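You operate a simulated robot arm through the tools that you are given. There is no shell and no other tool.

Carry out the task below with a simulated two-armed robot. There is one attempt and no reset: what you move stays moved.

## Task
Centre the grey bowl on the wheel and give it a spin to check it.
Fine: The bowl must sit within 5 mm of the middle. Spin it by the dial at 60 rpm or more for a few turns and watch it. Turn the dial back to zero and switch the wheel off. Leave the foot pedal alone.

The check looks at the end state, three seconds after you hand in, the way a careful person would. Anything else that was tipped, shoved, dropped, spilled or broken makes it a failure.

## Robot
Two 6-joint arms with two-finger grippers on one trunk that stands fixed in place. Base frame: the origin is at the foot of the trunk, x ahead of it, y to its left, z up. Readings come in mm, degrees, newtons and seconds.
The left shoulder is at [30, 178, 988], the right one opposite. With the tool pointing down near the work surface each hand reaches from about 100 to 840 mm from the base axis, measured 20 degrees to its own side. Payload 2.54 kg a hand.
The TCP of each hand is the grasp point between the finger pads, 30 mm short of the fingertips. In the tool frame z runs along the fingers and y along their closing line. The gripper opens to 116 mm; its body begins 95 mm behind the TCP.
Orientation is that of the tool frame in the base frame, as a unit quaternion [x, y, z, w]. With the fingers straight down and closing along the base's y, the tool's x points along the base's -x, its y along +y and its z along -z.

## Interface
- The arms move only by the tool play_rows. It takes "left_moves", "right_moves" or both (then of equal length, played together; a hand with none holds still); each is a list of rows, each a list of 3 entries, a list of its own where there are three numbers: the shift along the tool's x, y, z in mm, then the turn, a rotation vector about the tool's x, y, z in degrees, then the finger opening in mm, from 0 to 116. In form: [[[x, y, z], [wx, wy, wz], gripper], ...]. A call has 1 to 20 rows; each row shifts and turns the commanded pose from where the row before left it, along the tool's axes as they then stand. A row lasts 0.2 s, in which the tool goes at most 50 mm and 8.6 degrees; a call with a longer step from one row to the next is refused whole, and so is a gripper value outside its range. A pose out of reach is approached as far as the arm can. The call stops where the force on the tool passes 40 N (or 10 N more than at its start, if that is more) or the arm is blocked; 0.2 s more then pass. Each finger travels about 153 mm/s and halts on what it meets, pressing with about 38 N; the grip force reading is that of the motor and also rises with nothing between the fingers. The clock runs only during rows and for 0.2 s after the last one: add rows that do not move to give the fingers time. The reply holds the time, the measured pose of the TCP, the force on the tool along the base axes, the opening and the grip force, in the units named above and with some noise, with the torque about the TCP (base axes, N m) and any sound that the robot's microphone picked up.
- Cameras (640 x 400 px; columns grow to the right, rows downward): "scene" is now at [40, 27.4, 1705.8]; the picture's right is [0.35, -0.94, 0.00], its down [-0.73, -0.27, -0.62] and it looks along [0.58, 0.22, -0.78] (base axes); focal length 320 px, centre (320, 200). "left" rides on the left gripper at [69, 15, -122] in its tool frame; the picture's right is [-0.22, 0.98, 0.00], its down [-0.83, -0.18, -0.53] and it looks along [-0.52, -0.12, 0.85] (tool axes); focal length 251 px, centre (320, 200). "right" rides on the right gripper at [69, -15, -122] in its tool frame; the picture's right is [0.21, 0.98, 0.00], its down [-0.83, 0.18, -0.53] and it looks along [-0.52, 0.11, 0.85] (tool axes); focal length 251 px, centre (320, 200).
- get_image(camera): a new picture of that camera. It takes no simulated time.
- slide_trunk(by): moves the trunk up (or, below 0, down) by that many mm; the arms and the scene camera ride with it, the base frame stays. It gives what a move gives, with no picture.
- aim_head(pan, tilt): turns the head with the scene camera to pan (to the left, within 143 degrees either way) and tilt (down, from -29 to 69), counted from straight ahead of the robot. It gives what a move gives.
- point_at(camera, pixels): there is no depth. For up to 12 entries [column, row, z] of the newest picture of that camera ("zoom" is the newest enlarged one), the place [x, y] in the base frame at which the ray of that pixel passes the height z, good to about 2 mm. It takes no simulated time.
- inspect(camera, box): a new picture of the part [left, top, right, bottom] of that camera's present view, enlarged. It takes no simulated time.
- finish_job(): hands the job in; it is judged then, once.

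Unless the task says otherwise, let go and move clear before handing in.

The tools are called after "Request:" by a JSON object that holds its "api" and its "payload". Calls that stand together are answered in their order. play_rows: Moves the arms, as the interface text tells. Its arguments: {"type":"object","properties":{"left_moves":{"type":"array","items":{"type":"array"}},"right_moves":{"type":"array","items":{"type":"array"}}},"required":[]} The other tools are called the same way: slide_trunk (by) moves the trunk up or down; aim_head (pan, tilt) turns the head that bears the scene camera; get_image (camera) takes a picture; point_at (camera, pixels) gives the place at which the rays of pixels pass given heights; inspect (camera, box) takes an enlarged picture of a part of a camera's view; finish_job () hands the job in.

At the start:

```text
clock: 0.0
left_eef_pos: [393.4, 455.3, 1162.1]
left_ee_rot: [0.0, 1.0, 0.0, -0.001]
left_ft_force: [0.2, 0.2, 0.2]
left_torque: [0.03, 0.0, 0.0]
left_finger_gap: 115.8
left_grip_force: 0.2
right_eef_pos: [462.9, 64.8, 1098.0]
right_ee_rot: [0.0, 1.0, 0.0, -0.001]
right_ft_force: [0.3, 0.4, -0.2]
right_torque: [0.0, 0.02, -0.01]
right_finger_gap: 116.1
right_grip_force: 0.0
trunk travel left (down, up): [-200.0, 340.0]
head pan, tilt (commanded): [20.5, 51.6]
```

scene: 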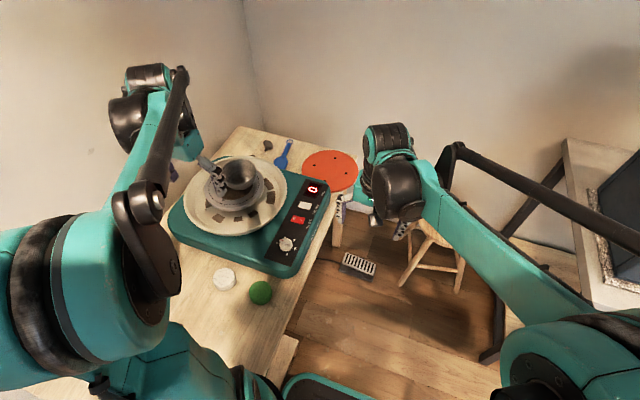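
right: 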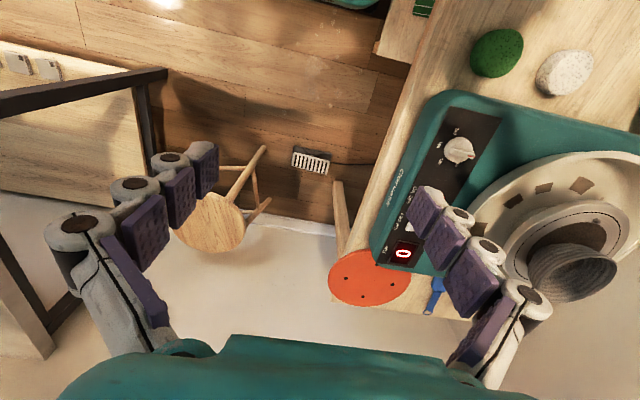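
left: 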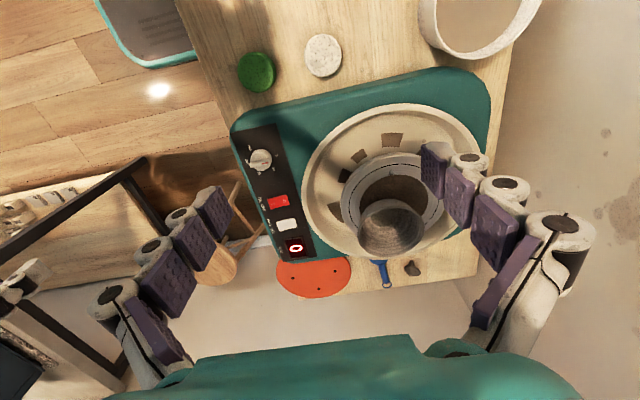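

The opening pictures show the wheel at about scene (235,195) with the grey bowl near (240,178), and a control panel with a dial at (287,243), a red switch and a white button. I'll zoom in on these before moving anything.

Request:
{"api": "inspect", "payload": {"camera": "scene", "box": [160, 130, 340, 290]}}

Request:
{"api": "inspect", "payload": {"camera": "left", "box": [220, 70, 500, 290]}}

Request:
{"api": "inspect", "payload": {"camera": "right", "box": [360, 80, 640, 310]}}

```text
2.50 times, centred on (250, 210) of scene
```

zoom: 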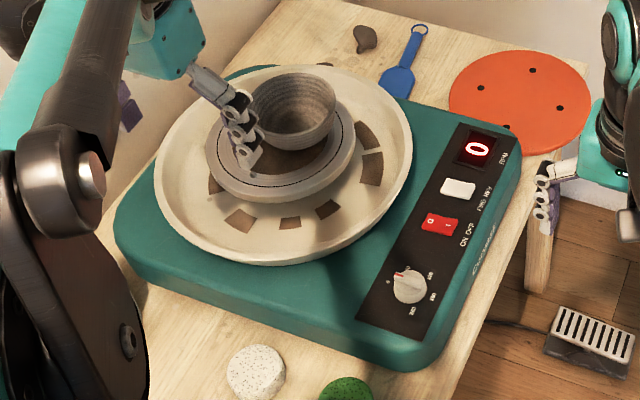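

```text
1.82 times, centred on (360, 180) of left
```

zoom: 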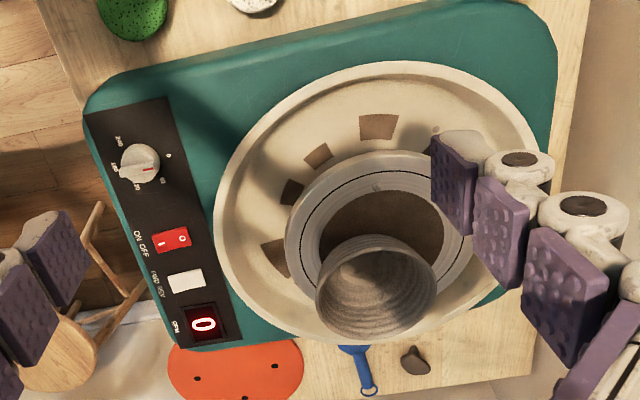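

```text
1.74 times, centred on (500, 195) of right
```

zoom: 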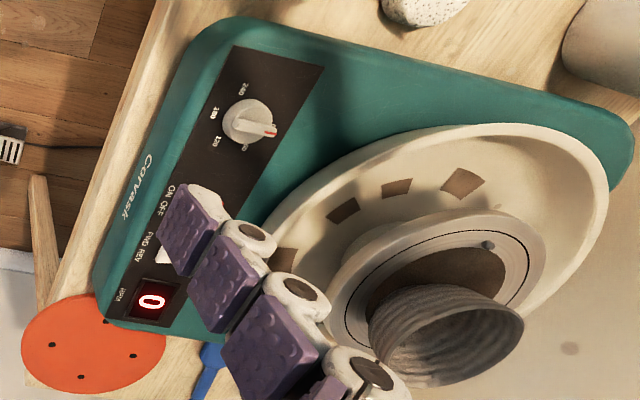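

The zooms show the bowl standing off-centre, toward the far side, on the small wheel head inside a splash pan. The display reads 0, and the panel holds a rocker (I/O), a white FWD/REV switch and a dial. I'll triangulate heights by crossing rays from several cameras.

Request:
{"api": "point_at", "payload": {"camera": "scene", "pixels": [[312.8, 189.2, 700], [312.8, 189.2, 800], [312.8, 189.2, 900], [286, 244, 700], [286, 244, 800], [286, 244, 900], [260, 292, 700], [260, 292, 800], [260, 292, 900]]}}

Request:
{"api": "point_at", "payload": {"camera": "left", "pixels": [[295.7, 247.6, 700], [295.7, 247.6, 800], [295.7, 247.6, 900], [261, 160, 700], [261, 160, 800], [261, 160, 900], [257, 71, 700], [257, 71, 800], [257, 71, 900]]}}

Request:
{"api": "point_at", "payload": {"camera": "right", "pixels": [[403.4, 253, 700], [403.4, 253, 800], [403.4, 253, 900], [459, 150, 700], [459, 150, 800], [459, 150, 900], [498, 53, 700], [498, 53, 800], [498, 53, 900]]}}

```text
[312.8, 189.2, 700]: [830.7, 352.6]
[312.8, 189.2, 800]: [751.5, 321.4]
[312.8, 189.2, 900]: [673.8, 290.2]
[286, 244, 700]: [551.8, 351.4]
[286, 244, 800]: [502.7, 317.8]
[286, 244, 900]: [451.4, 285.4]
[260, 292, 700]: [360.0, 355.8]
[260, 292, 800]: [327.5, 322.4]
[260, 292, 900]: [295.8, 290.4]
```

```text
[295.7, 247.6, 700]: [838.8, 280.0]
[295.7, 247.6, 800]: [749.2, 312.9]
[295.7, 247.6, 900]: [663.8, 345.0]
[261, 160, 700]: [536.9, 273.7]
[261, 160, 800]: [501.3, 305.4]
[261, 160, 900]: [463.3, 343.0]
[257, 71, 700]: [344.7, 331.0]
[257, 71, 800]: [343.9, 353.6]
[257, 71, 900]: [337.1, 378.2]
```

```text
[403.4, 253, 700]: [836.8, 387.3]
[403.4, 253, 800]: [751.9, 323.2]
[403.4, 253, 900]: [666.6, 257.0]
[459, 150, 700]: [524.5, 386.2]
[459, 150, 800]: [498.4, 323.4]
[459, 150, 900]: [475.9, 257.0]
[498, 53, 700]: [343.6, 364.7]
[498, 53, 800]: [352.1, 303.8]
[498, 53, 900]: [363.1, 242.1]
```

Crossing the rays puts the panel near z≈803 with the display at about (751,320). The dial top is near (494,312,818), and the tabletop is around 720. Next I'll triangulate the small dot on the wheel head and the bowl rim.

Request:
{"api": "point_at", "payload": {"camera": "left", "pixels": [[391.3, 172.9, 800], [391.3, 172.9, 850], [391.3, 172.9, 900]]}}

Request:
{"api": "point_at", "payload": {"camera": "right", "pixels": [[596.6, 219.7, 800], [596.6, 219.7, 850], [596.6, 219.7, 900]]}}

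Request:
{"api": "inspect", "payload": {"camera": "left", "box": [320, 130, 480, 270]}}

Request:
{"api": "inspect", "payload": {"camera": "scene", "box": [200, 145, 280, 215]}}

Request:
{"api": "inspect", "payload": {"camera": "left", "box": [225, 120, 325, 270]}}

```text
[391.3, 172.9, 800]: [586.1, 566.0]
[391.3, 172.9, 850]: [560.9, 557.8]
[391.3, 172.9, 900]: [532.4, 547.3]
```

```text
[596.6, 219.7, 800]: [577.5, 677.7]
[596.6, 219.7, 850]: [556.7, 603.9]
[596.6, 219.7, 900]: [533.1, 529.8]
```

```text
2.86 times, centred on (400, 200) of left
```

zoom: 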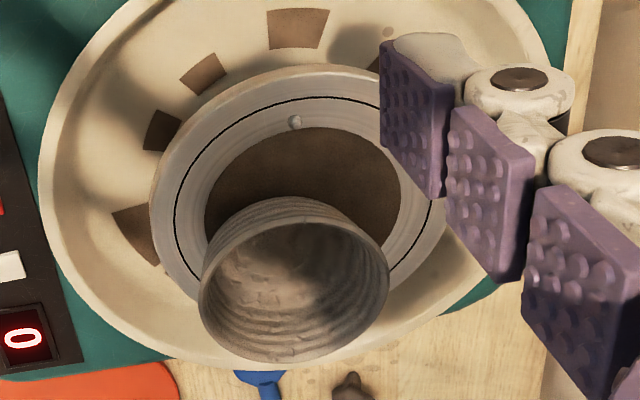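

```text
5.71 times, centred on (240, 180) of scene
```

zoom: 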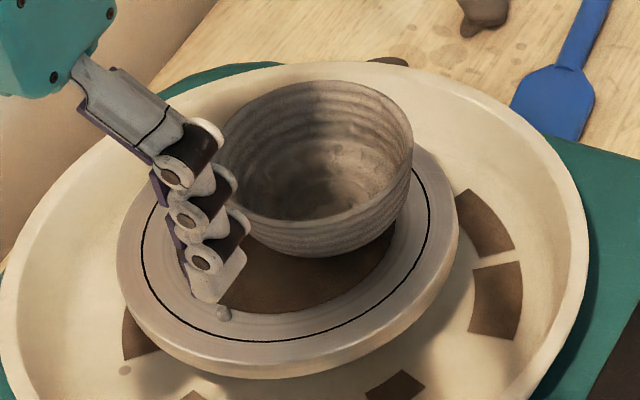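

```text
2.67 times, centred on (275, 195) of left
```

zoom: 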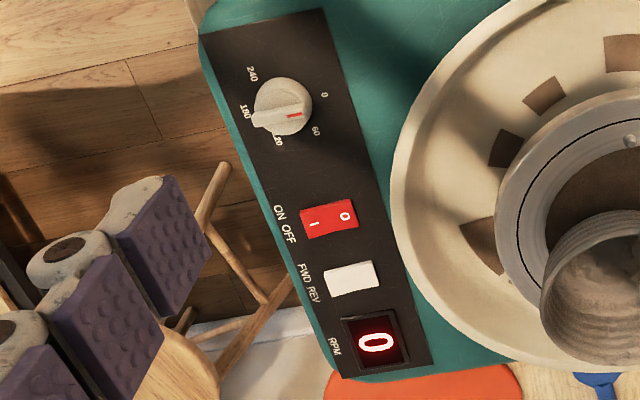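

The dot on the wheel head triangulates to about (540,550) at z≈886, so the wheel head top is near 886. I'll find the wheel's middle from the black ring in the left picture and the bowl's rim from both cameras.

Request:
{"api": "point_at", "payload": {"camera": "left", "pixels": [[348.3, 205.2, 886], [393, 163.3, 886], [443.7, 200, 886], [356.3, 182.5, 886], [390.9, 231.5, 900], [390.9, 231.5, 950], [390.9, 231.5, 1000]]}}

Request:
{"api": "point_at", "payload": {"camera": "scene", "pixels": [[239.1, 171.2, 900], [239.1, 171.2, 950], [239.1, 171.2, 1000], [223.7, 195.2, 886], [258.9, 184, 886], [241, 202, 886]]}}

```text
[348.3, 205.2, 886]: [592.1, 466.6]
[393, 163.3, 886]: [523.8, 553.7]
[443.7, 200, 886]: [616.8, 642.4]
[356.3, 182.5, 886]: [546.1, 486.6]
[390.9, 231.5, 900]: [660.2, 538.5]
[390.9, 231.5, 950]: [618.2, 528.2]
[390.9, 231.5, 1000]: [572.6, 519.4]
```

```text
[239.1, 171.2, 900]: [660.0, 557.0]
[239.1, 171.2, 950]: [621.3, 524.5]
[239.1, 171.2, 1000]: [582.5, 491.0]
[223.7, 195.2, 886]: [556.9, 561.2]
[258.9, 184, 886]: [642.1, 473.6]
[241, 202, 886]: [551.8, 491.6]
```

The ring fit gives a wheel centre of about (613,553) and the bowl rim is near (626,528) at z≈942, so the bowl is off by roughly 28 mm. I'll shift the left hand toward +y so the wheel is in the middle of its camera and the scene view clears.

Request:
{"api": "play_rows", "payload": {"left_moves": [[[0, 25, 0], [0, 0, 0], 116], [[0, 25, 0], [0, 0, 0], 116], [[0, 25, 0], [0, 0, 0], 116], [[0, 15, 0], [0, 0, 0], 116], [[0, 0, 0], [0, 0, 0], 116]]}}

Request:
{"api": "get_image", "payload": {"camera": "left"}}

Request:
{"api": "get_image", "payload": {"camera": "scene"}}

Request:
{"api": "inspect", "payload": {"camera": "left", "box": [224, 120, 416, 240]}}

```text
clock: 1.2
left_eef_pos: [395.2, 544.9, 1162.2]
left_ee_rot: [0.002, 1.0, 0.0, -0.001]
left_ft_force: [-0.4, -0.3, 0.2]
left_torque: [-0.02, 0.02, -0.02]
left_finger_gap: 116.0
left_grip_force: 0.1
right_eef_pos: [461.7, 64.9, 1097.9]
right_ee_rot: [0.0, 1.0, 0.0, 0.0]
right_ft_force: [-0.1, 0.3, -0.5]
right_torque: [-0.03, 0.0, -0.02]
right_finger_gap: 116.0
right_grip_force: 0.1
trunk travel left (down, up): [-200.0, 340.0]
head pan, tilt (commanded): [20.5, 51.6]
```

```text
taken
```

left: 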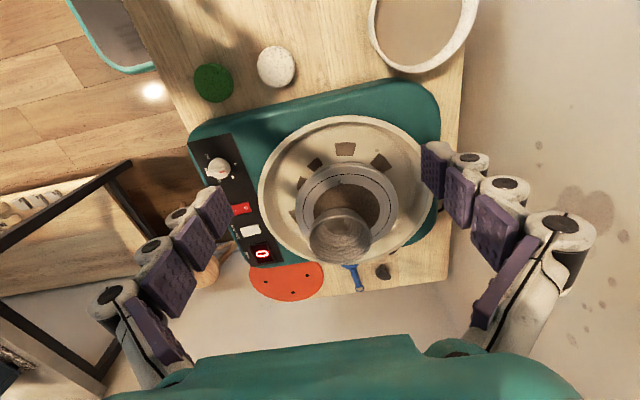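

```text
taken
```

scene: 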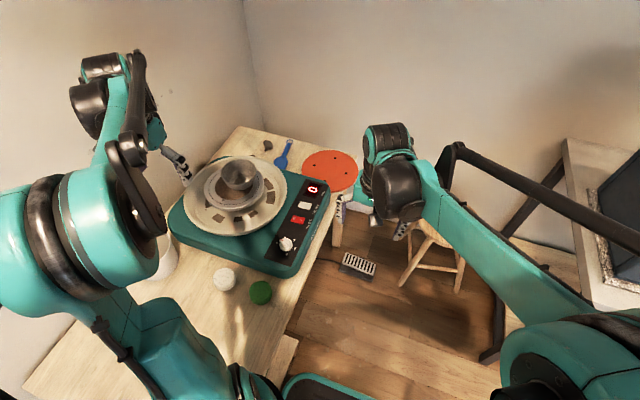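

```text
3.33 times, centred on (320, 180) of left
```

zoom: 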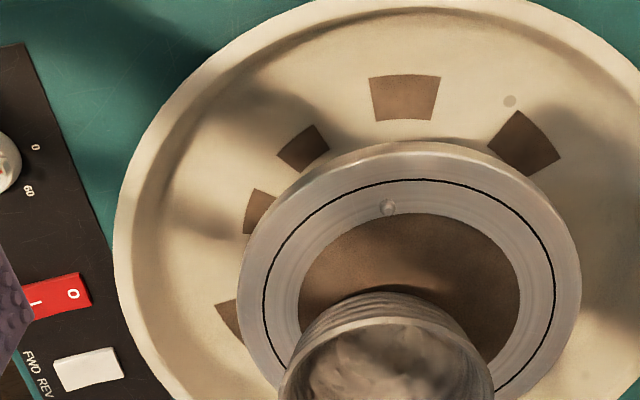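

The wheel head is now centred near left pixel (348,198), and the scene camera has a clear view of it. I'll take enlargements for accurate edge points.

Request:
{"api": "inspect", "payload": {"camera": "left", "box": [284, 150, 412, 270]}}

Request:
{"api": "inspect", "payload": {"camera": "scene", "box": [180, 145, 300, 240]}}

Request:
{"api": "inspect", "payload": {"camera": "scene", "box": [265, 170, 335, 265]}}

```text
3.33 times, centred on (348, 210) of left
```

zoom: 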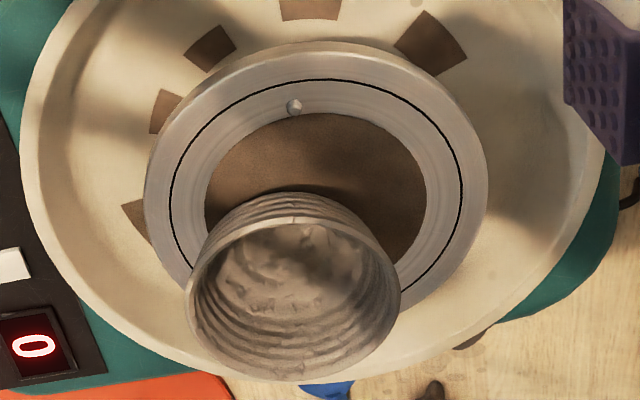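

```text
4.21 times, centred on (240, 192) of scene
```

zoom: 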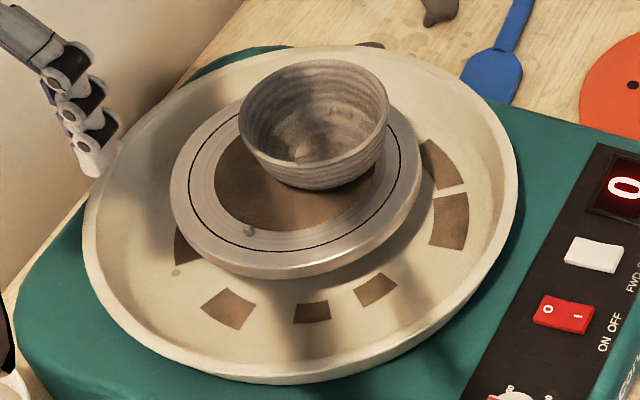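

```text
4.21 times, centred on (300, 218) of scene
```

zoom: 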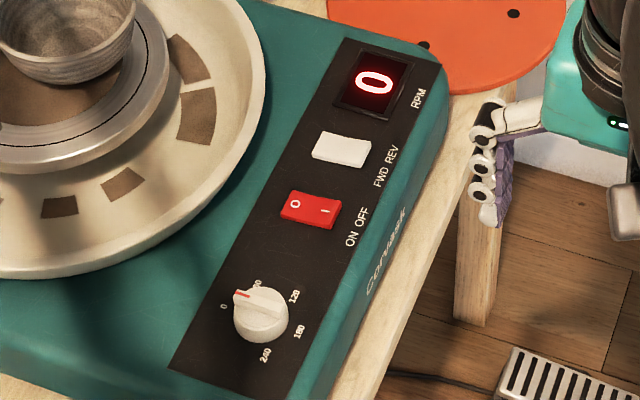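

The red mark on the dial points at "0", and the rocker shows O toward the wheel and I toward the right edge. I'll read off ring and dot points in both cameras to fix the height and centre.

Request:
{"api": "point_at", "payload": {"camera": "left", "pixels": [[340.2, 182.1, 850], [340.2, 182.1, 900], [303.0, 208.5, 880], [390.6, 204.0, 880], [344.4, 173.7, 880], [310.5, 228.6, 880], [380.4, 231.6, 880], [321, 181.8, 880], [372, 180, 880]]}}

Request:
{"api": "point_at", "payload": {"camera": "scene", "pixels": [[222.9, 199.4, 850], [222.9, 199.4, 900], [208.65, 189.6, 880], [230.5, 203.6, 880], [254.3, 190.8, 880], [259, 182.5, 880], [244.8, 197.9, 880], [218.6, 200.9, 880]]}}

```text
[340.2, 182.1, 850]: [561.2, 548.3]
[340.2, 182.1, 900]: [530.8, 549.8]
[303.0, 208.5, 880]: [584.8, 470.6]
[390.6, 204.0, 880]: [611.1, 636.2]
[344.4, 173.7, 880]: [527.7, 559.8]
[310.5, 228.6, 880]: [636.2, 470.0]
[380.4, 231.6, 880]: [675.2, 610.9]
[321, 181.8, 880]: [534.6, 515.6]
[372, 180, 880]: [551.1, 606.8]
```

```text
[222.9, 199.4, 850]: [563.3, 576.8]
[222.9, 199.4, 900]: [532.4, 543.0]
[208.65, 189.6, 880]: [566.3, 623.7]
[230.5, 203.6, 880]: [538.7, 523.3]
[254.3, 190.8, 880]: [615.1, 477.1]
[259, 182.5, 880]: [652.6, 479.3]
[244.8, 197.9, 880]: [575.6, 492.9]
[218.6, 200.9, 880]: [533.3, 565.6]
```

The dot puts the wheel head top near z≈887–890, and a ring fit at 880 gives a centre of about (612,551). I'll take sharper enlargements to refine both the wheel and the bowl.

Request:
{"api": "inspect", "payload": {"camera": "scene", "box": [200, 150, 280, 210]}}

Request:
{"api": "inspect", "payload": {"camera": "left", "box": [298, 155, 402, 225]}}

Request:
{"api": "inspect", "payload": {"camera": "left", "box": [298, 200, 402, 270]}}

```text
6.67 times, centred on (240, 180) of scene
```

zoom: 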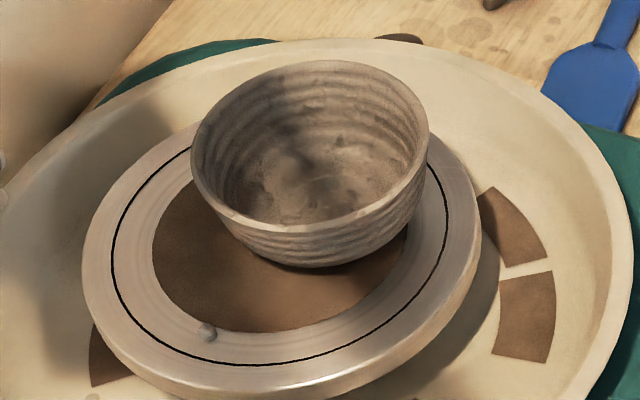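

```text
5.71 times, centred on (350, 190) of left
```

zoom: 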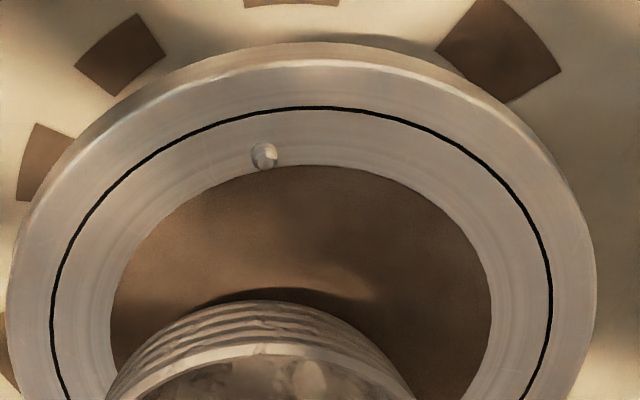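

```text
5.71 times, centred on (350, 235) of left
```

zoom: 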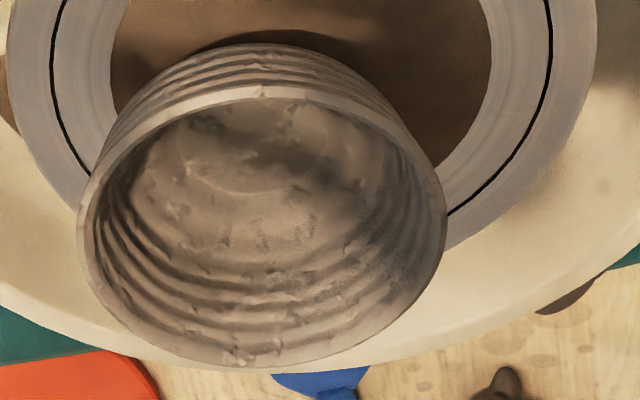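

The sharper views show the peg clearly at left-zoom (264,155) and the rim's full ellipse. I'll query ring points at 887 and rim points at 942.

Request:
{"api": "point_at", "payload": {"camera": "left", "pixels": [[303.1, 208.5, 887], [307.1, 195.25, 887], [320.25, 182.1, 887], [348.25, 173.7, 887], [372.75, 179.15, 887], [386.75, 192.6, 887], [390.6, 207.5, 887], [308, 228, 887], [385, 224.5, 887], [373.1, 237.1, 887]]}}

Request:
{"api": "point_at", "payload": {"camera": "scene", "pixels": [[208.95, 186.75, 887], [211.5, 195.75, 887], [220.2, 172.5, 887], [228, 204.6, 887], [241.5, 202.8, 887], [252, 196.2, 887], [258, 186.75, 887], [256.2, 174.3, 887]]}}

Request:
{"api": "point_at", "payload": {"camera": "left", "pixels": [[307.5, 239.9, 942], [339.85, 215.75, 942], [372.2, 238.85, 942], [336, 264.2, 942], [315, 224.5, 942], [364, 224.5, 942], [315, 255.1, 942], [361.4, 256.9, 942]]}}

Request:
{"api": "point_at", "payload": {"camera": "scene", "pixels": [[220.65, 174, 942], [256.35, 171, 942], [240.75, 159, 942], [237.75, 184.8, 942], [225.75, 164.7, 942], [253.5, 163.5, 942], [250.5, 180.75, 942], [225, 180.75, 942]]}}

```text
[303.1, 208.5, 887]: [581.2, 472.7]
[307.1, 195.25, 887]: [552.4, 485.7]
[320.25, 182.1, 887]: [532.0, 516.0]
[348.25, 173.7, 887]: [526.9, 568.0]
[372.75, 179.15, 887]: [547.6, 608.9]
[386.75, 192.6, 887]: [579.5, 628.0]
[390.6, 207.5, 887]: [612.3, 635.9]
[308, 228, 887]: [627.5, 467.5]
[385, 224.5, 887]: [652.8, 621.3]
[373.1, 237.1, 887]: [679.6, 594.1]
```

```text
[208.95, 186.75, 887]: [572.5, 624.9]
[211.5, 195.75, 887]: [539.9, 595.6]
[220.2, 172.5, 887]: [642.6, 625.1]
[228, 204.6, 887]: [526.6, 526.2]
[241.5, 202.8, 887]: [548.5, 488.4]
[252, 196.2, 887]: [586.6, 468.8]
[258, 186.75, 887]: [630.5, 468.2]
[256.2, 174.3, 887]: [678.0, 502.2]
```

```text
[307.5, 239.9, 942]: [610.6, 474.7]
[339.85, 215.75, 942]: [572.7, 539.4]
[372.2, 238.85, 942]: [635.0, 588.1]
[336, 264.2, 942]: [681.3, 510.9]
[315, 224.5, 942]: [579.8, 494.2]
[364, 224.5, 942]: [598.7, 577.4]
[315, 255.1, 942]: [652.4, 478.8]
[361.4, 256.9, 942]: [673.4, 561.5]
```

```text
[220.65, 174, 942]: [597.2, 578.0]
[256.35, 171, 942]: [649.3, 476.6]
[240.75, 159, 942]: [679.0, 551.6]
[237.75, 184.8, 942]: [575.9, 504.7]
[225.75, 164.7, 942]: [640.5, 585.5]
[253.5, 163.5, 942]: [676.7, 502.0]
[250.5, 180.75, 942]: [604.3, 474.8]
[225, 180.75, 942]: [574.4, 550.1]
```

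Both cameras agree: wheel centre ≈ (609,550) at z 887, and bowl rim centre ≈ (627,530) at z 942 with radius ≈57. So the bowl must go about (-18,+20) mm. I plan to push it low from inside with closed fingertips, so I'll close the left fingers and look at their size.

Request:
{"api": "play_rows", "payload": {"left_moves": [[[0, 0, 0], [0, 0, 0], 80], [[0, 0, 0], [0, 0, 0], 40], [[0, 0, 0], [0, 0, 0], 5], [[0, 0, 0], [0, 0, 0], 2], [[0, 0, 0], [0, 0, 0], 2]]}}

Request:
{"api": "get_image", "payload": {"camera": "left"}}

Request:
{"api": "inspect", "payload": {"camera": "scene", "box": [100, 90, 240, 200]}}

Request:
{"api": "inspect", "payload": {"camera": "right", "box": [380, 100, 520, 280]}}

```text
clock: 2.4
left_eef_pos: [392.4, 545.9, 1161.6]
left_ee_rot: [-0.001, 1.0, 0.0, 0.0]
left_ft_force: [-0.4, 0.7, -0.3]
left_torque: [0.01, 0.0, 0.02]
left_finger_gap: 0.3
left_grip_force: 28.9
right_eef_pos: [462.2, 64.8, 1097.7]
right_ee_rot: [0.0, 1.0, 0.0, 0.0]
right_ft_force: [-0.3, 0.4, -0.2]
right_torque: [-0.01, -0.02, -0.04]
right_finger_gap: 115.8
right_grip_force: 0.1
trunk travel left (down, up): [-200.0, 340.0]
head pan, tilt (commanded): [20.5, 51.6]
```

```text
taken
```

left: 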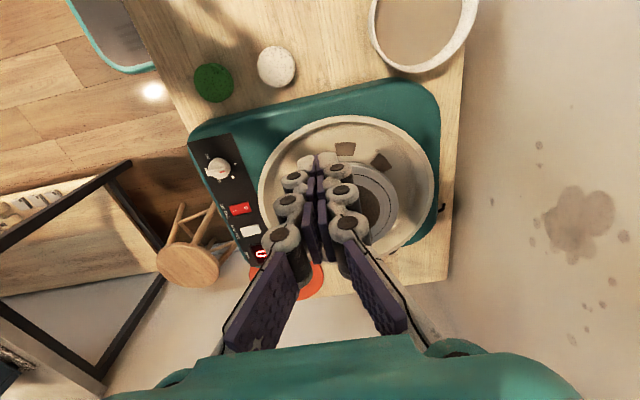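

```text
3.64 times, centred on (170, 145) of scene
```

zoom: 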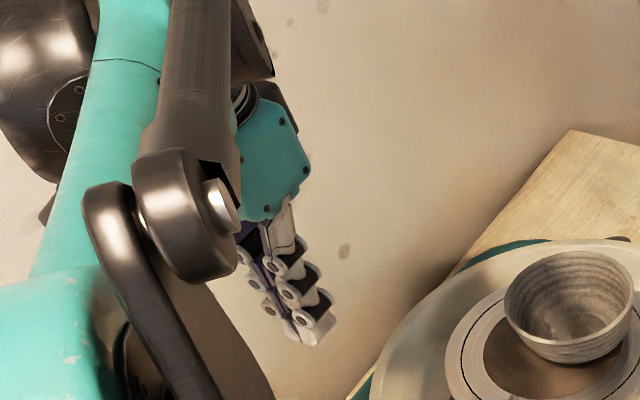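

```text
2.22 times, centred on (450, 190) of right
```

zoom: 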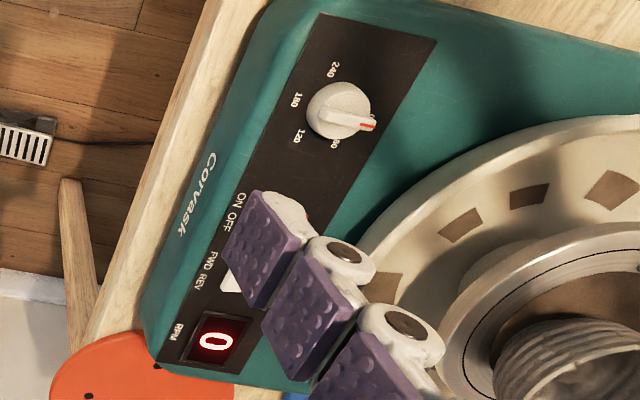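

Closed, the fingertips look roughly 30 mm wide at left pixel (318,163), which fits easily inside the 114 mm rim. I'll bring the hand over the bowl's centre at a safe height, then look.

Request:
{"api": "play_rows", "payload": {"left_moves": [[[-24, -1.5, 0], [0, 0, 0], 0], [[-24, -1.5, 0], [0, 0, 0], 0], [[-24, -1.5, 0], [0, 0, 0], 0], [[-24, -1.5, 0], [0, 0, 0], 0], [[-24, -1.5, 0], [0, 0, 0], 0], [[-24, -1.5, 0], [0, 0, 0], 0], [[-24, -1.5, 0], [0, 0, 0], 0], [[-24, -1.5, 0], [0, 0, 0], 0], [[-24, -1.5, 0], [0, 0, 0], 0], [[-18, -1.5, 0], [0, 0, 0], 0], [[0, 0, 30], [0, 0, 0], 0], [[0, 0, 30], [0, 0, 0], 0], [[0, 0, 30], [0, 0, 0], 0], [[0, 0, 0], [0, 0, 0], 0]]}}

Request:
{"api": "get_image", "payload": {"camera": "left"}}

Request:
{"api": "get_image", "payload": {"camera": "scene"}}

Request:
{"api": "get_image", "payload": {"camera": "right"}}

```text
clock: 5.4
left_eef_pos: [626.3, 529.5, 1070.6]
left_ee_rot: [0.0, 1.0, 0.0, -0.001]
left_ft_force: [-0.7, -0.6, 0.1]
left_torque: [0.02, -0.02, 0.01]
left_finger_gap: 0.0
left_grip_force: 28.6
right_eef_pos: [461.6, 65.2, 1098.8]
right_ee_rot: [0.0, 1.0, 0.0, 0.001]
right_ft_force: [-0.1, -0.3, -0.3]
right_torque: [0.01, 0.02, -0.01]
right_finger_gap: 116.0
right_grip_force: 0.1
trunk travel left (down, up): [-200.0, 340.0]
head pan, tilt (commanded): [20.5, 51.6]
```

```text
taken
```

left: 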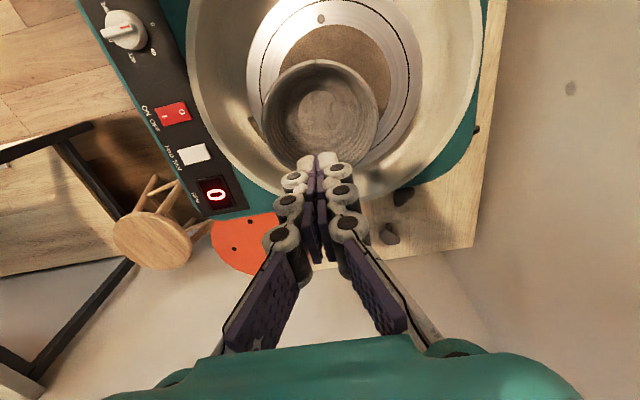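

```text
taken
```

scene: 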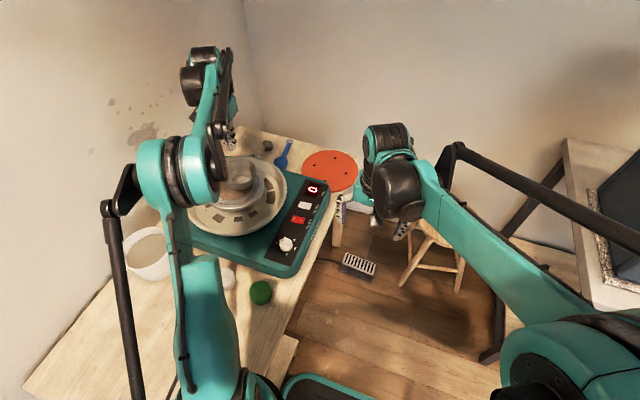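

```text
taken
```

right: 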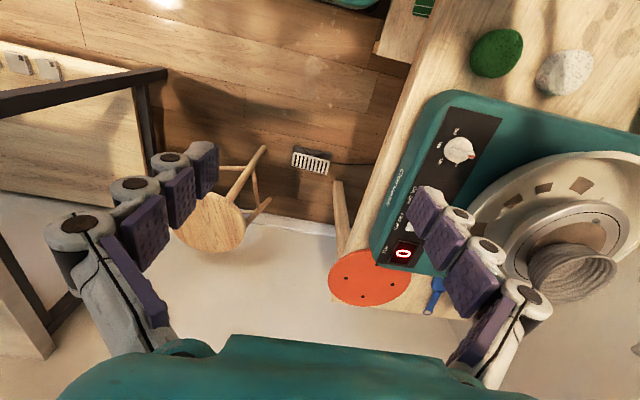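

From here the left camera looks almost straight down on the bowl, at pixel (318,115). I'll enlarge this for a better measure of both circles before descending.

Request:
{"api": "inspect", "payload": {"camera": "left", "box": [230, 0, 440, 190]}}

Request:
{"api": "inspect", "payload": {"camera": "left", "box": [120, 70, 240, 220]}}

```text
2.11 times, centred on (335, 95) of left
```

zoom: 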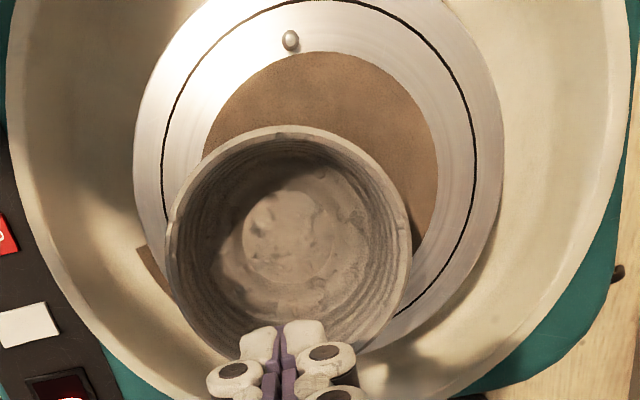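

```text
2.67 times, centred on (180, 145) of left
```

zoom: 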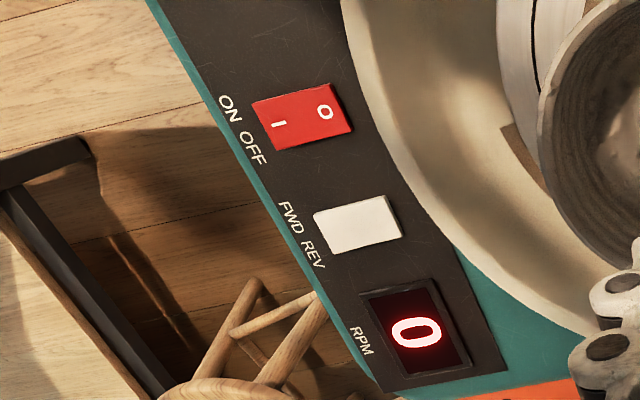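

The rim and floor of the bowl are clear, and the hand's TCP at (626,530) sits over the bowl's middle. I'll descend inside the bowl to a TCP height of about 950 (tips ≈ 920) in small steps and check force.

Request:
{"api": "play_rows", "payload": {"left_moves": [[[0, 0, 25], [0, 0, 0], 0], [[0, 0, 25], [0, 0, 0], 0], [[0, 0, 20], [0, 0, 0], 0], [[0, 0, 15], [0, 0, 0], 0], [[0, 0, 15], [0, 0, 0], 0], [[0, 0, 10], [0, 0, 0], 0], [[0, 0, 10], [0, 0, 0], 0], [[0, 0, 0], [0, 0, 0], 0]]}}

Request:
{"api": "get_image", "payload": {"camera": "left"}}

Request:
{"api": "inspect", "payload": {"camera": "right", "box": [460, 140, 640, 310]}}

Request:
{"api": "inspect", "payload": {"camera": "scene", "box": [190, 130, 300, 220]}}

```text
clock: 7.2
left_eef_pos: [626.9, 528.8, 951.6]
left_ee_rot: [0.0, 1.0, -0.001, 0.0]
left_ft_force: [-0.6, 0.2, 0.6]
left_torque: [0.01, 0.02, 0.01]
left_finger_gap: 0.0
left_grip_force: 28.5
right_eef_pos: [461.5, 64.0, 1097.1]
right_ee_rot: [0.0, 1.0, 0.0, 0.001]
right_ft_force: [-0.1, 0.4, 0.3]
right_torque: [0.02, 0.0, -0.04]
right_finger_gap: 116.1
right_grip_force: 0.0
trunk travel left (down, up): [-200.0, 340.0]
head pan, tilt (commanded): [20.5, 51.6]
```

```text
taken
```

left: 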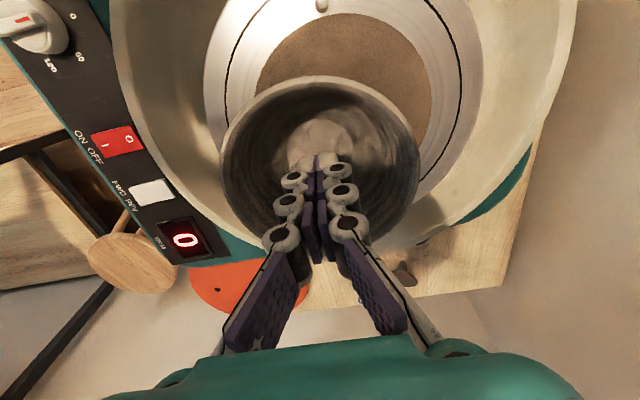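

```text
2.35 times, centred on (550, 225) of right
```

zoom: 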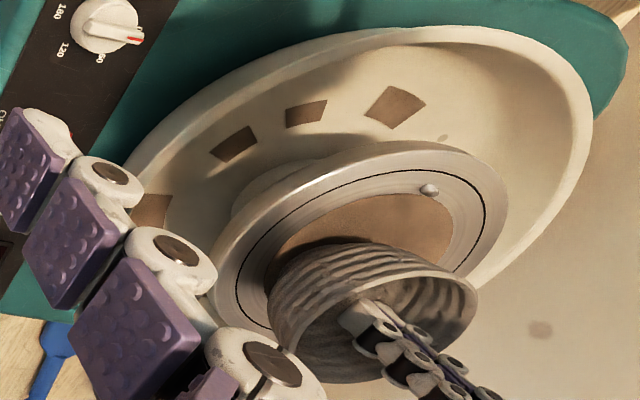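

```text
4.44 times, centred on (245, 175) of scene
```

zoom: 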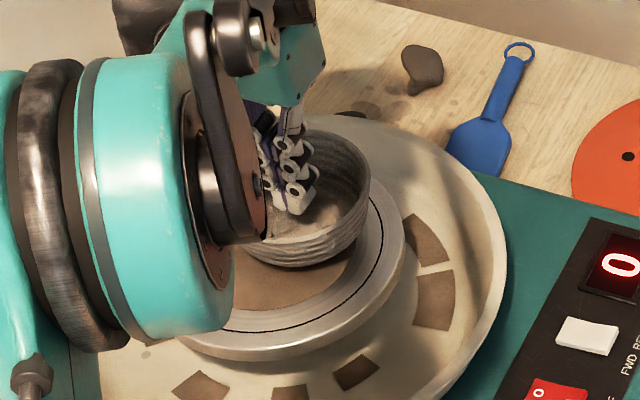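

The fingers are inside the bowl without contact (force 0.6 N), tip at left pixel (325,160). I'll lower 14 mm more so the tips push low on the wall.

Request:
{"api": "play_rows", "payload": {"left_moves": [[[0, 0, 5], [0, 0, 0], 0], [[0, 0, 5], [0, 0, 0], 0], [[0, 0, 4], [0, 0, 0], 0], [[0, 0, 0], [0, 0, 0], 0]]}}

```text
clock: 8.2
left_eef_pos: [627.6, 529.1, 937.0]
left_ee_rot: [0.0, 1.0, -0.001, 0.0]
left_ft_force: [0.6, 0.3, 0.8]
left_torque: [0.02, -0.01, 0.0]
left_finger_gap: 0.0
left_grip_force: 28.4
right_eef_pos: [462.0, 64.4, 1098.4]
right_ee_rot: [0.0, 1.0, 0.0, 0.0]
right_ft_force: [0.1, 0.2, -0.3]
right_torque: [0.02, 0.0, 0.02]
right_finger_gap: 115.9
right_grip_force: 0.0
trunk travel left (down, up): [-200.0, 340.0]
head pan, tilt (commanded): [20.5, 51.6]
```

No floor contact yet at TCP z 937. I'll start the push along base (-0.67,+0.74), 10 mm first, slowly, to find where the fingers meet the wall.

Request:
{"api": "play_rows", "payload": {"left_moves": [[[2.2, 2.5, 0], [0, 0, 0], 0], [[2.2, 2.5, 0], [0, 0, 0], 0], [[2.3, 2.4, 0], [0, 0, 0], 0], [[0, 0, 0], [0, 0, 0], 0]]}}

Request:
{"api": "get_image", "payload": {"camera": "left"}}

```text
clock: 9.2
left_eef_pos: [620.5, 537.9, 937.4]
left_ee_rot: [0.0, 1.0, 0.001, 0.0]
left_ft_force: [0.2, -0.4, 0.7]
left_torque: [-0.03, -0.01, 0.01]
left_finger_gap: 0.1
left_grip_force: 28.3
right_eef_pos: [461.9, 64.6, 1097.5]
right_ee_rot: [-0.001, 1.0, 0.0, 0.0]
right_ft_force: [0.7, 0.9, 0.2]
right_torque: [0.0, -0.01, 0.01]
right_finger_gap: 115.7
right_grip_force: 0.1
trunk travel left (down, up): [-200.0, 340.0]
head pan, tilt (commanded): [20.5, 51.6]
```

```text
taken
```

left: 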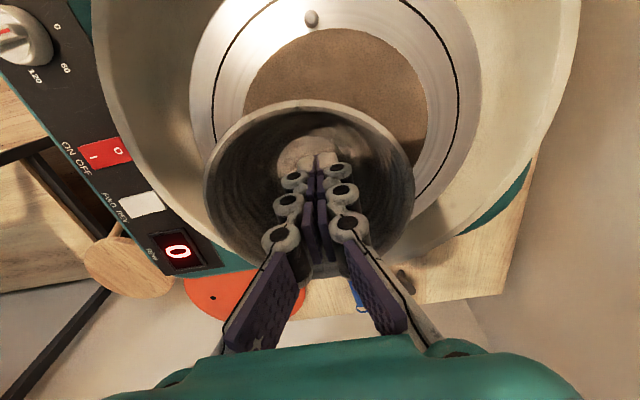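

No wall contact yet after 11 mm. I'll continue in smaller steps while watching the force.

Request:
{"api": "play_rows", "payload": {"left_moves": [[[1.34, 1.48, 0], [0, 0, 0], 0], [[1.34, 1.48, 0], [0, 0, 0], 0], [[1.34, 1.48, 0], [0, 0, 0], 0], [[0, 0, 0], [0, 0, 0], 0]]}}

```text
clock: 10.2
left_eef_pos: [616.7, 540.9, 937.9]
left_ee_rot: [0.0, 1.0, 0.0, 0.0]
left_ft_force: [0.0, -0.5, -1.7]
left_torque: [0.02, 0.03, 0.0]
left_finger_gap: 0.0
left_grip_force: 28.4
right_eef_pos: [461.0, 66.1, 1097.5]
right_ee_rot: [0.001, 1.0, 0.0, 0.001]
right_ft_force: [0.3, 0.0, 0.3]
right_torque: [0.03, 0.0, 0.06]
right_finger_gap: 115.9
right_grip_force: 0.0
trunk travel left (down, up): [-200.0, 340.0]
head pan, tilt (commanded): [20.5, 51.6]
```

The force is still near noise (z −1.7 N). I'll go another 4 mm the same way.

Request:
{"api": "play_rows", "payload": {"left_moves": [[[1.34, 1.48, 0], [0, 0, 0], 0], [[1.34, 1.48, 0], [0, 0, 0], 0], [[0, 0, 0], [0, 0, 0], 0]]}}

Request:
{"api": "get_image", "payload": {"camera": "left"}}

Request:
{"api": "inspect", "payload": {"camera": "right", "box": [500, 140, 640, 280]}}

```text
clock: 11.0
left_eef_pos: [614.0, 544.4, 937.2]
left_ee_rot: [0.0, 1.0, -0.001, 0.0]
left_ft_force: [-0.5, 0.6, -0.7]
left_torque: [0.03, 0.0, -0.04]
left_finger_gap: 0.0
left_grip_force: 28.4
right_eef_pos: [461.9, 65.3, 1097.9]
right_ee_rot: [0.0, 1.0, 0.0, 0.0]
right_ft_force: [0.4, -1.1, 0.3]
right_torque: [0.01, 0.01, 0.01]
right_finger_gap: 116.0
right_grip_force: 0.1
trunk travel left (down, up): [-200.0, 340.0]
head pan, tilt (commanded): [20.5, 51.6]
```

```text
taken
```

left: 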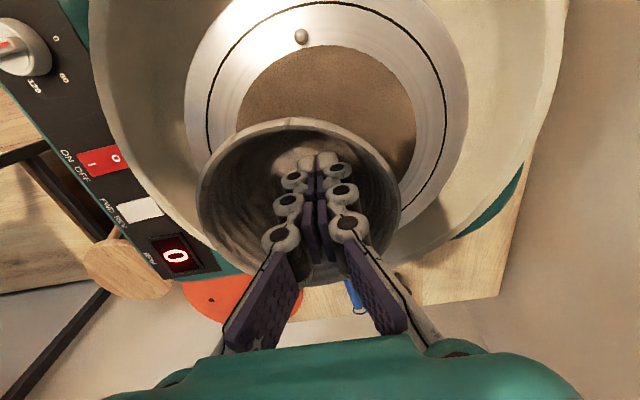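

```text
2.86 times, centred on (570, 210) of right
```

zoom: 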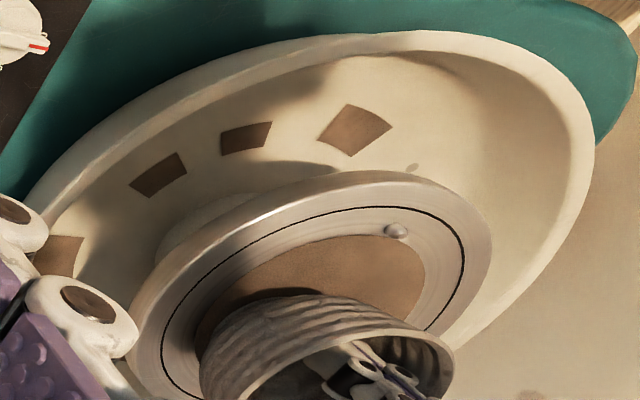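

The bowl hasn't moved yet; the fingertips are nearing the inner wall around left pixel (320,155). I'll keep advancing in 2 mm steps.

Request:
{"api": "play_rows", "payload": {"left_moves": [[[1.34, 1.48, 0], [0, 0, 0], 0], [[1.34, 1.48, 0], [0, 0, 0], 0], [[0, 0, 0], [0, 0, 0], 0]]}}

```text
clock: 11.8
left_eef_pos: [611.8, 548.4, 937.0]
left_ee_rot: [0.0, 1.0, 0.0, 0.0]
left_ft_force: [-0.4, 0.3, 0.3]
left_torque: [-0.02, 0.02, -0.01]
left_finger_gap: 0.0
left_grip_force: 28.8
right_eef_pos: [462.3, 64.9, 1097.6]
right_ee_rot: [-0.001, 1.0, 0.0, -0.001]
right_ft_force: [0.4, 0.0, 0.2]
right_torque: [0.03, 0.0, 0.0]
right_finger_gap: 115.8
right_grip_force: 0.1
trunk travel left (down, up): [-200.0, 340.0]
head pan, tilt (commanded): [20.5, 51.6]
```

Request:
{"api": "play_rows", "payload": {"left_moves": [[[1.34, 1.48, 0], [0, 0, 0], 0], [[1.34, 1.48, 0], [0, 0, 0], 0], [[0, 0, 0], [0, 0, 0], 0]]}}

Request:
{"api": "inspect", "payload": {"camera": "left", "box": [180, 0, 480, 260]}}

```text
clock: 12.6
left_eef_pos: [608.7, 551.2, 937.9]
left_ee_rot: [0.0, 1.0, 0.001, -0.001]
left_ft_force: [0.3, -0.3, -0.1]
left_torque: [-0.01, -0.01, 0.0]
left_finger_gap: 0.1
left_grip_force: 28.3
right_eef_pos: [461.5, 64.6, 1097.7]
right_ee_rot: [0.0, 1.0, 0.0, 0.0]
right_ft_force: [-0.5, 0.5, 0.2]
right_torque: [0.02, 0.02, -0.02]
right_finger_gap: 115.9
right_grip_force: 0.0
trunk travel left (down, up): [-200.0, 340.0]
head pan, tilt (commanded): [20.5, 51.6]
```

```text
1.54 times, centred on (330, 130) of left
```

zoom: 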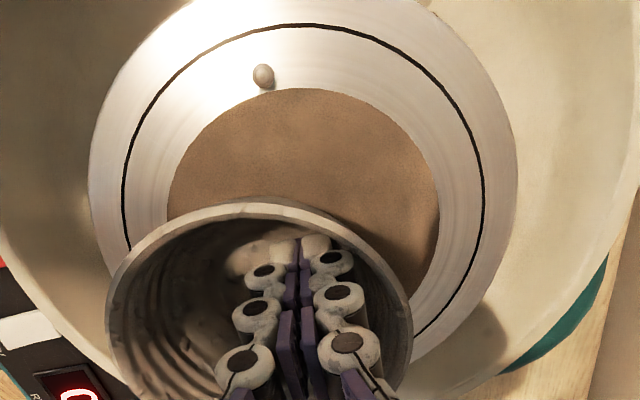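

The fingertips look just short of the wall at zoom (320,240). I'll continue with small steps.

Request:
{"api": "play_rows", "payload": {"left_moves": [[[1.34, 1.48, 0], [0, 0, 0], 0], [[1.34, 1.48, 0], [0, 0, 0], 0], [[0, 0, 0], [0, 0, 0], 0]]}}

Request:
{"api": "inspect", "payload": {"camera": "left", "box": [180, 0, 480, 260]}}

```text
clock: 13.4
left_eef_pos: [606.1, 553.8, 937.5]
left_ee_rot: [0.001, 1.0, 0.0, -0.001]
left_ft_force: [1.0, -1.6, 0.4]
left_torque: [-0.03, -0.01, 0.01]
left_finger_gap: 0.0
left_grip_force: 28.1
right_eef_pos: [461.7, 65.2, 1097.5]
right_ee_rot: [0.001, 1.0, -0.001, 0.0]
right_ft_force: [0.2, -0.5, 0.3]
right_torque: [0.01, 0.02, -0.02]
right_finger_gap: 116.0
right_grip_force: 0.2
trunk travel left (down, up): [-200.0, 340.0]
head pan, tilt (commanded): [20.5, 51.6]
```

```text
1.54 times, centred on (330, 130) of left
```

zoom: 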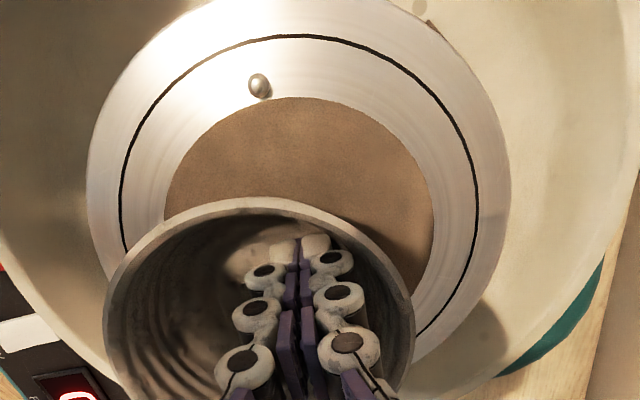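

Contact: the force now reads (1.0,−1.6) N and the rim's top edge moved in the picture from row 203 to 197. I'll check from the right camera that the bowl is sliding and not tilting.

Request:
{"api": "inspect", "payload": {"camera": "right", "box": [500, 140, 640, 280]}}

Request:
{"api": "inspect", "payload": {"camera": "scene", "box": [190, 130, 300, 220]}}

```text
2.86 times, centred on (570, 210) of right
```

zoom: 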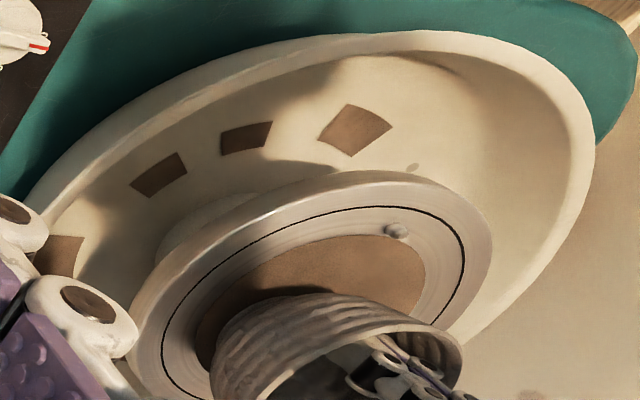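

```text
4.44 times, centred on (245, 175) of scene
```

zoom: 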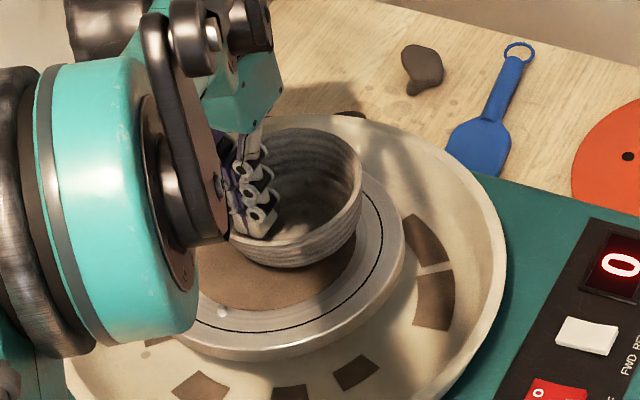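

The bowl is level and has slid a few mm; its right rim edge moved from scene (256.4,171) to about (254.7,172.7). I'll push another 12 mm slowly and check again.

Request:
{"api": "play_rows", "payload": {"left_moves": [[[1.0, 1.11, 0], [0, 0, 0], 0], [[1.0, 1.11, 0], [0, 0, 0], 0], [[1.0, 1.11, 0], [0, 0, 0], 0], [[1.0, 1.11, 0], [0, 0, 0], 0], [[1.0, 1.11, 0], [0, 0, 0], 0], [[1.0, 1.11, 0], [0, 0, 0], 0], [[1.0, 1.11, 0], [0, 0, 0], 0], [[1.0, 1.11, 0], [0, 0, 0], 0], [[0, 0, 0], [0, 0, 0], 0]]}}

Request:
{"api": "inspect", "payload": {"camera": "left", "box": [180, 0, 480, 260]}}

Request:
{"api": "inspect", "payload": {"camera": "scene", "box": [190, 130, 300, 220]}}

Request:
{"api": "inspect", "payload": {"camera": "right", "box": [500, 140, 640, 280]}}

```text
clock: 15.4
left_eef_pos: [598.8, 563.5, 937.1]
left_ee_rot: [0.0, 1.0, -0.001, 0.0]
left_ft_force: [1.4, 0.0, 0.0]
left_torque: [0.04, -0.02, 0.0]
left_finger_gap: 0.1
left_grip_force: 28.4
right_eef_pos: [461.9, 64.9, 1098.3]
right_ee_rot: [0.0, 1.0, -0.001, 0.0]
right_ft_force: [0.3, 0.0, -0.2]
right_torque: [0.0, -0.01, -0.02]
right_finger_gap: 115.8
right_grip_force: 0.0
trunk travel left (down, up): [-200.0, 340.0]
head pan, tilt (commanded): [20.5, 51.6]
```

```text
1.54 times, centred on (330, 130) of left
```

zoom: 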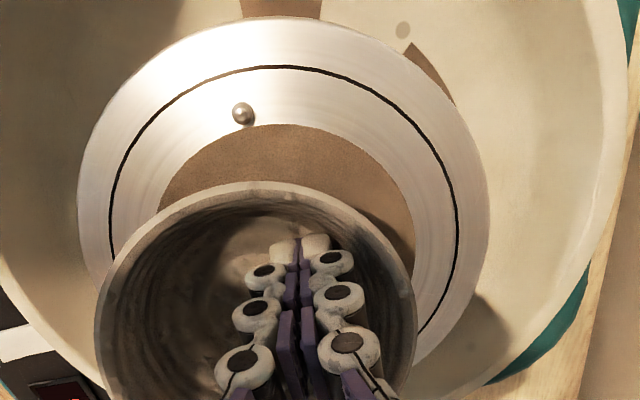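

```text
4.44 times, centred on (245, 175) of scene
```

zoom: 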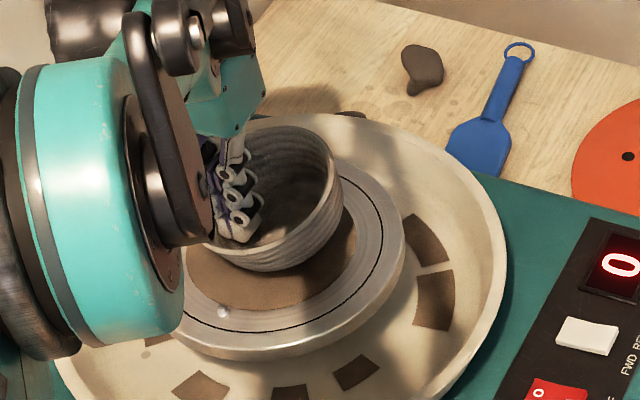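

```text
2.86 times, centred on (570, 210) of right
```

zoom: 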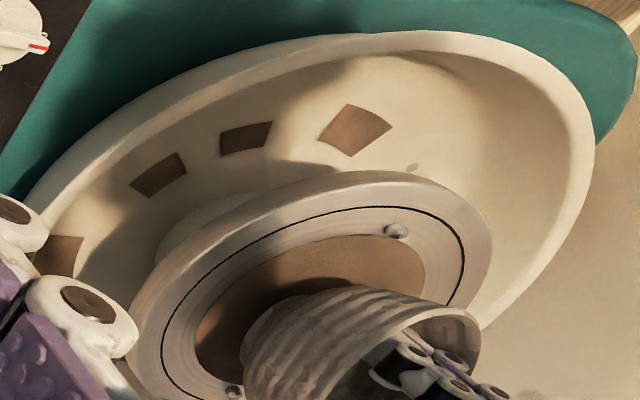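

The second peg is now visible at right-zoom (233,390), and the bowl has moved relative to the fingers (left-zoom rim top at row 181). I'll back off from the wall, raise the hand and measure properly.

Request:
{"api": "play_rows", "payload": {"left_moves": [[[-3, -3.3, 0], [0, 0, 0], 0], [[-5, -5, 0], [0, 0, 0], 0], [[0, 0, -15], [0, 0, 0], 0], [[0, 0, -25], [0, 0, 0], 0], [[-5, -5, -30], [0, 0, 0], 0], [[-5, -7, -35], [0, 0, 0], 0], [[-5, -7, -30], [0, 0, 0], 0], [[0, 0, 0], [0, 0, 0], 0]]}}

Request:
{"api": "inspect", "payload": {"camera": "left", "box": [230, 0, 440, 190]}}

Request:
{"api": "inspect", "payload": {"camera": "scene", "box": [190, 140, 300, 220]}}

Request:
{"api": "inspect", "payload": {"camera": "right", "box": [500, 140, 640, 280]}}

```text
clock: 17.2
left_eef_pos: [621.9, 535.8, 1071.5]
left_ee_rot: [0.0, 1.0, 0.0, -0.001]
left_ft_force: [0.4, 0.4, -1.0]
left_torque: [0.0, -0.01, -0.01]
left_finger_gap: 0.0
left_grip_force: 28.3
right_eef_pos: [462.4, 65.7, 1098.1]
right_ee_rot: [0.001, 1.0, 0.001, -0.001]
right_ft_force: [-0.6, -0.6, -0.1]
right_torque: [0.01, 0.0, -0.03]
right_finger_gap: 115.9
right_grip_force: 0.1
trunk travel left (down, up): [-200.0, 340.0]
head pan, tilt (commanded): [20.5, 51.6]
```

```text
2.11 times, centred on (335, 95) of left
```

zoom: 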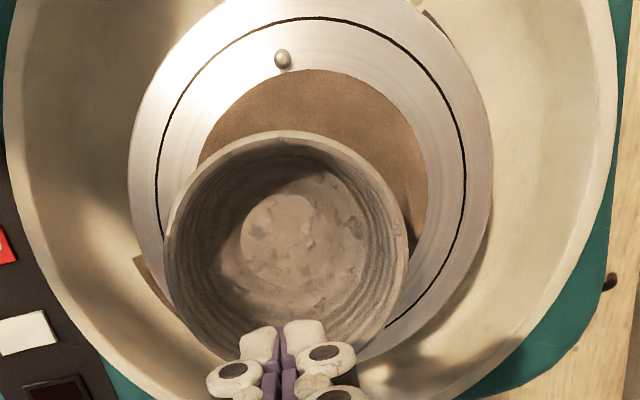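

```text
5.00 times, centred on (245, 180) of scene
```

zoom: 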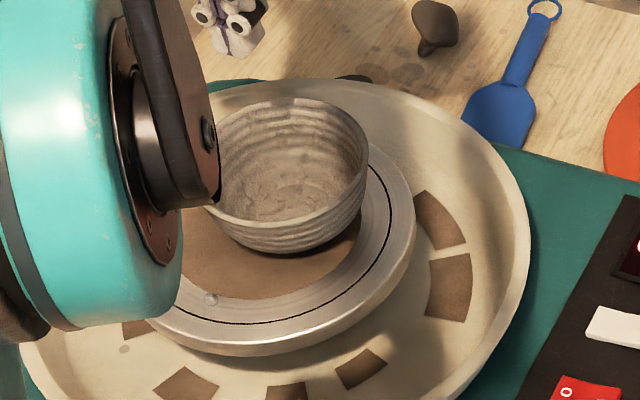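

```text
2.86 times, centred on (570, 210) of right
```

zoom: 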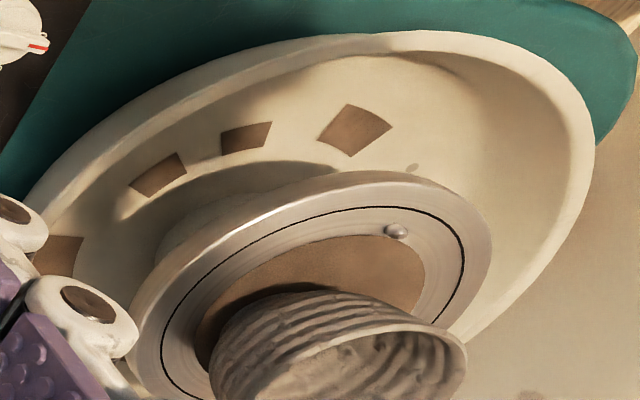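

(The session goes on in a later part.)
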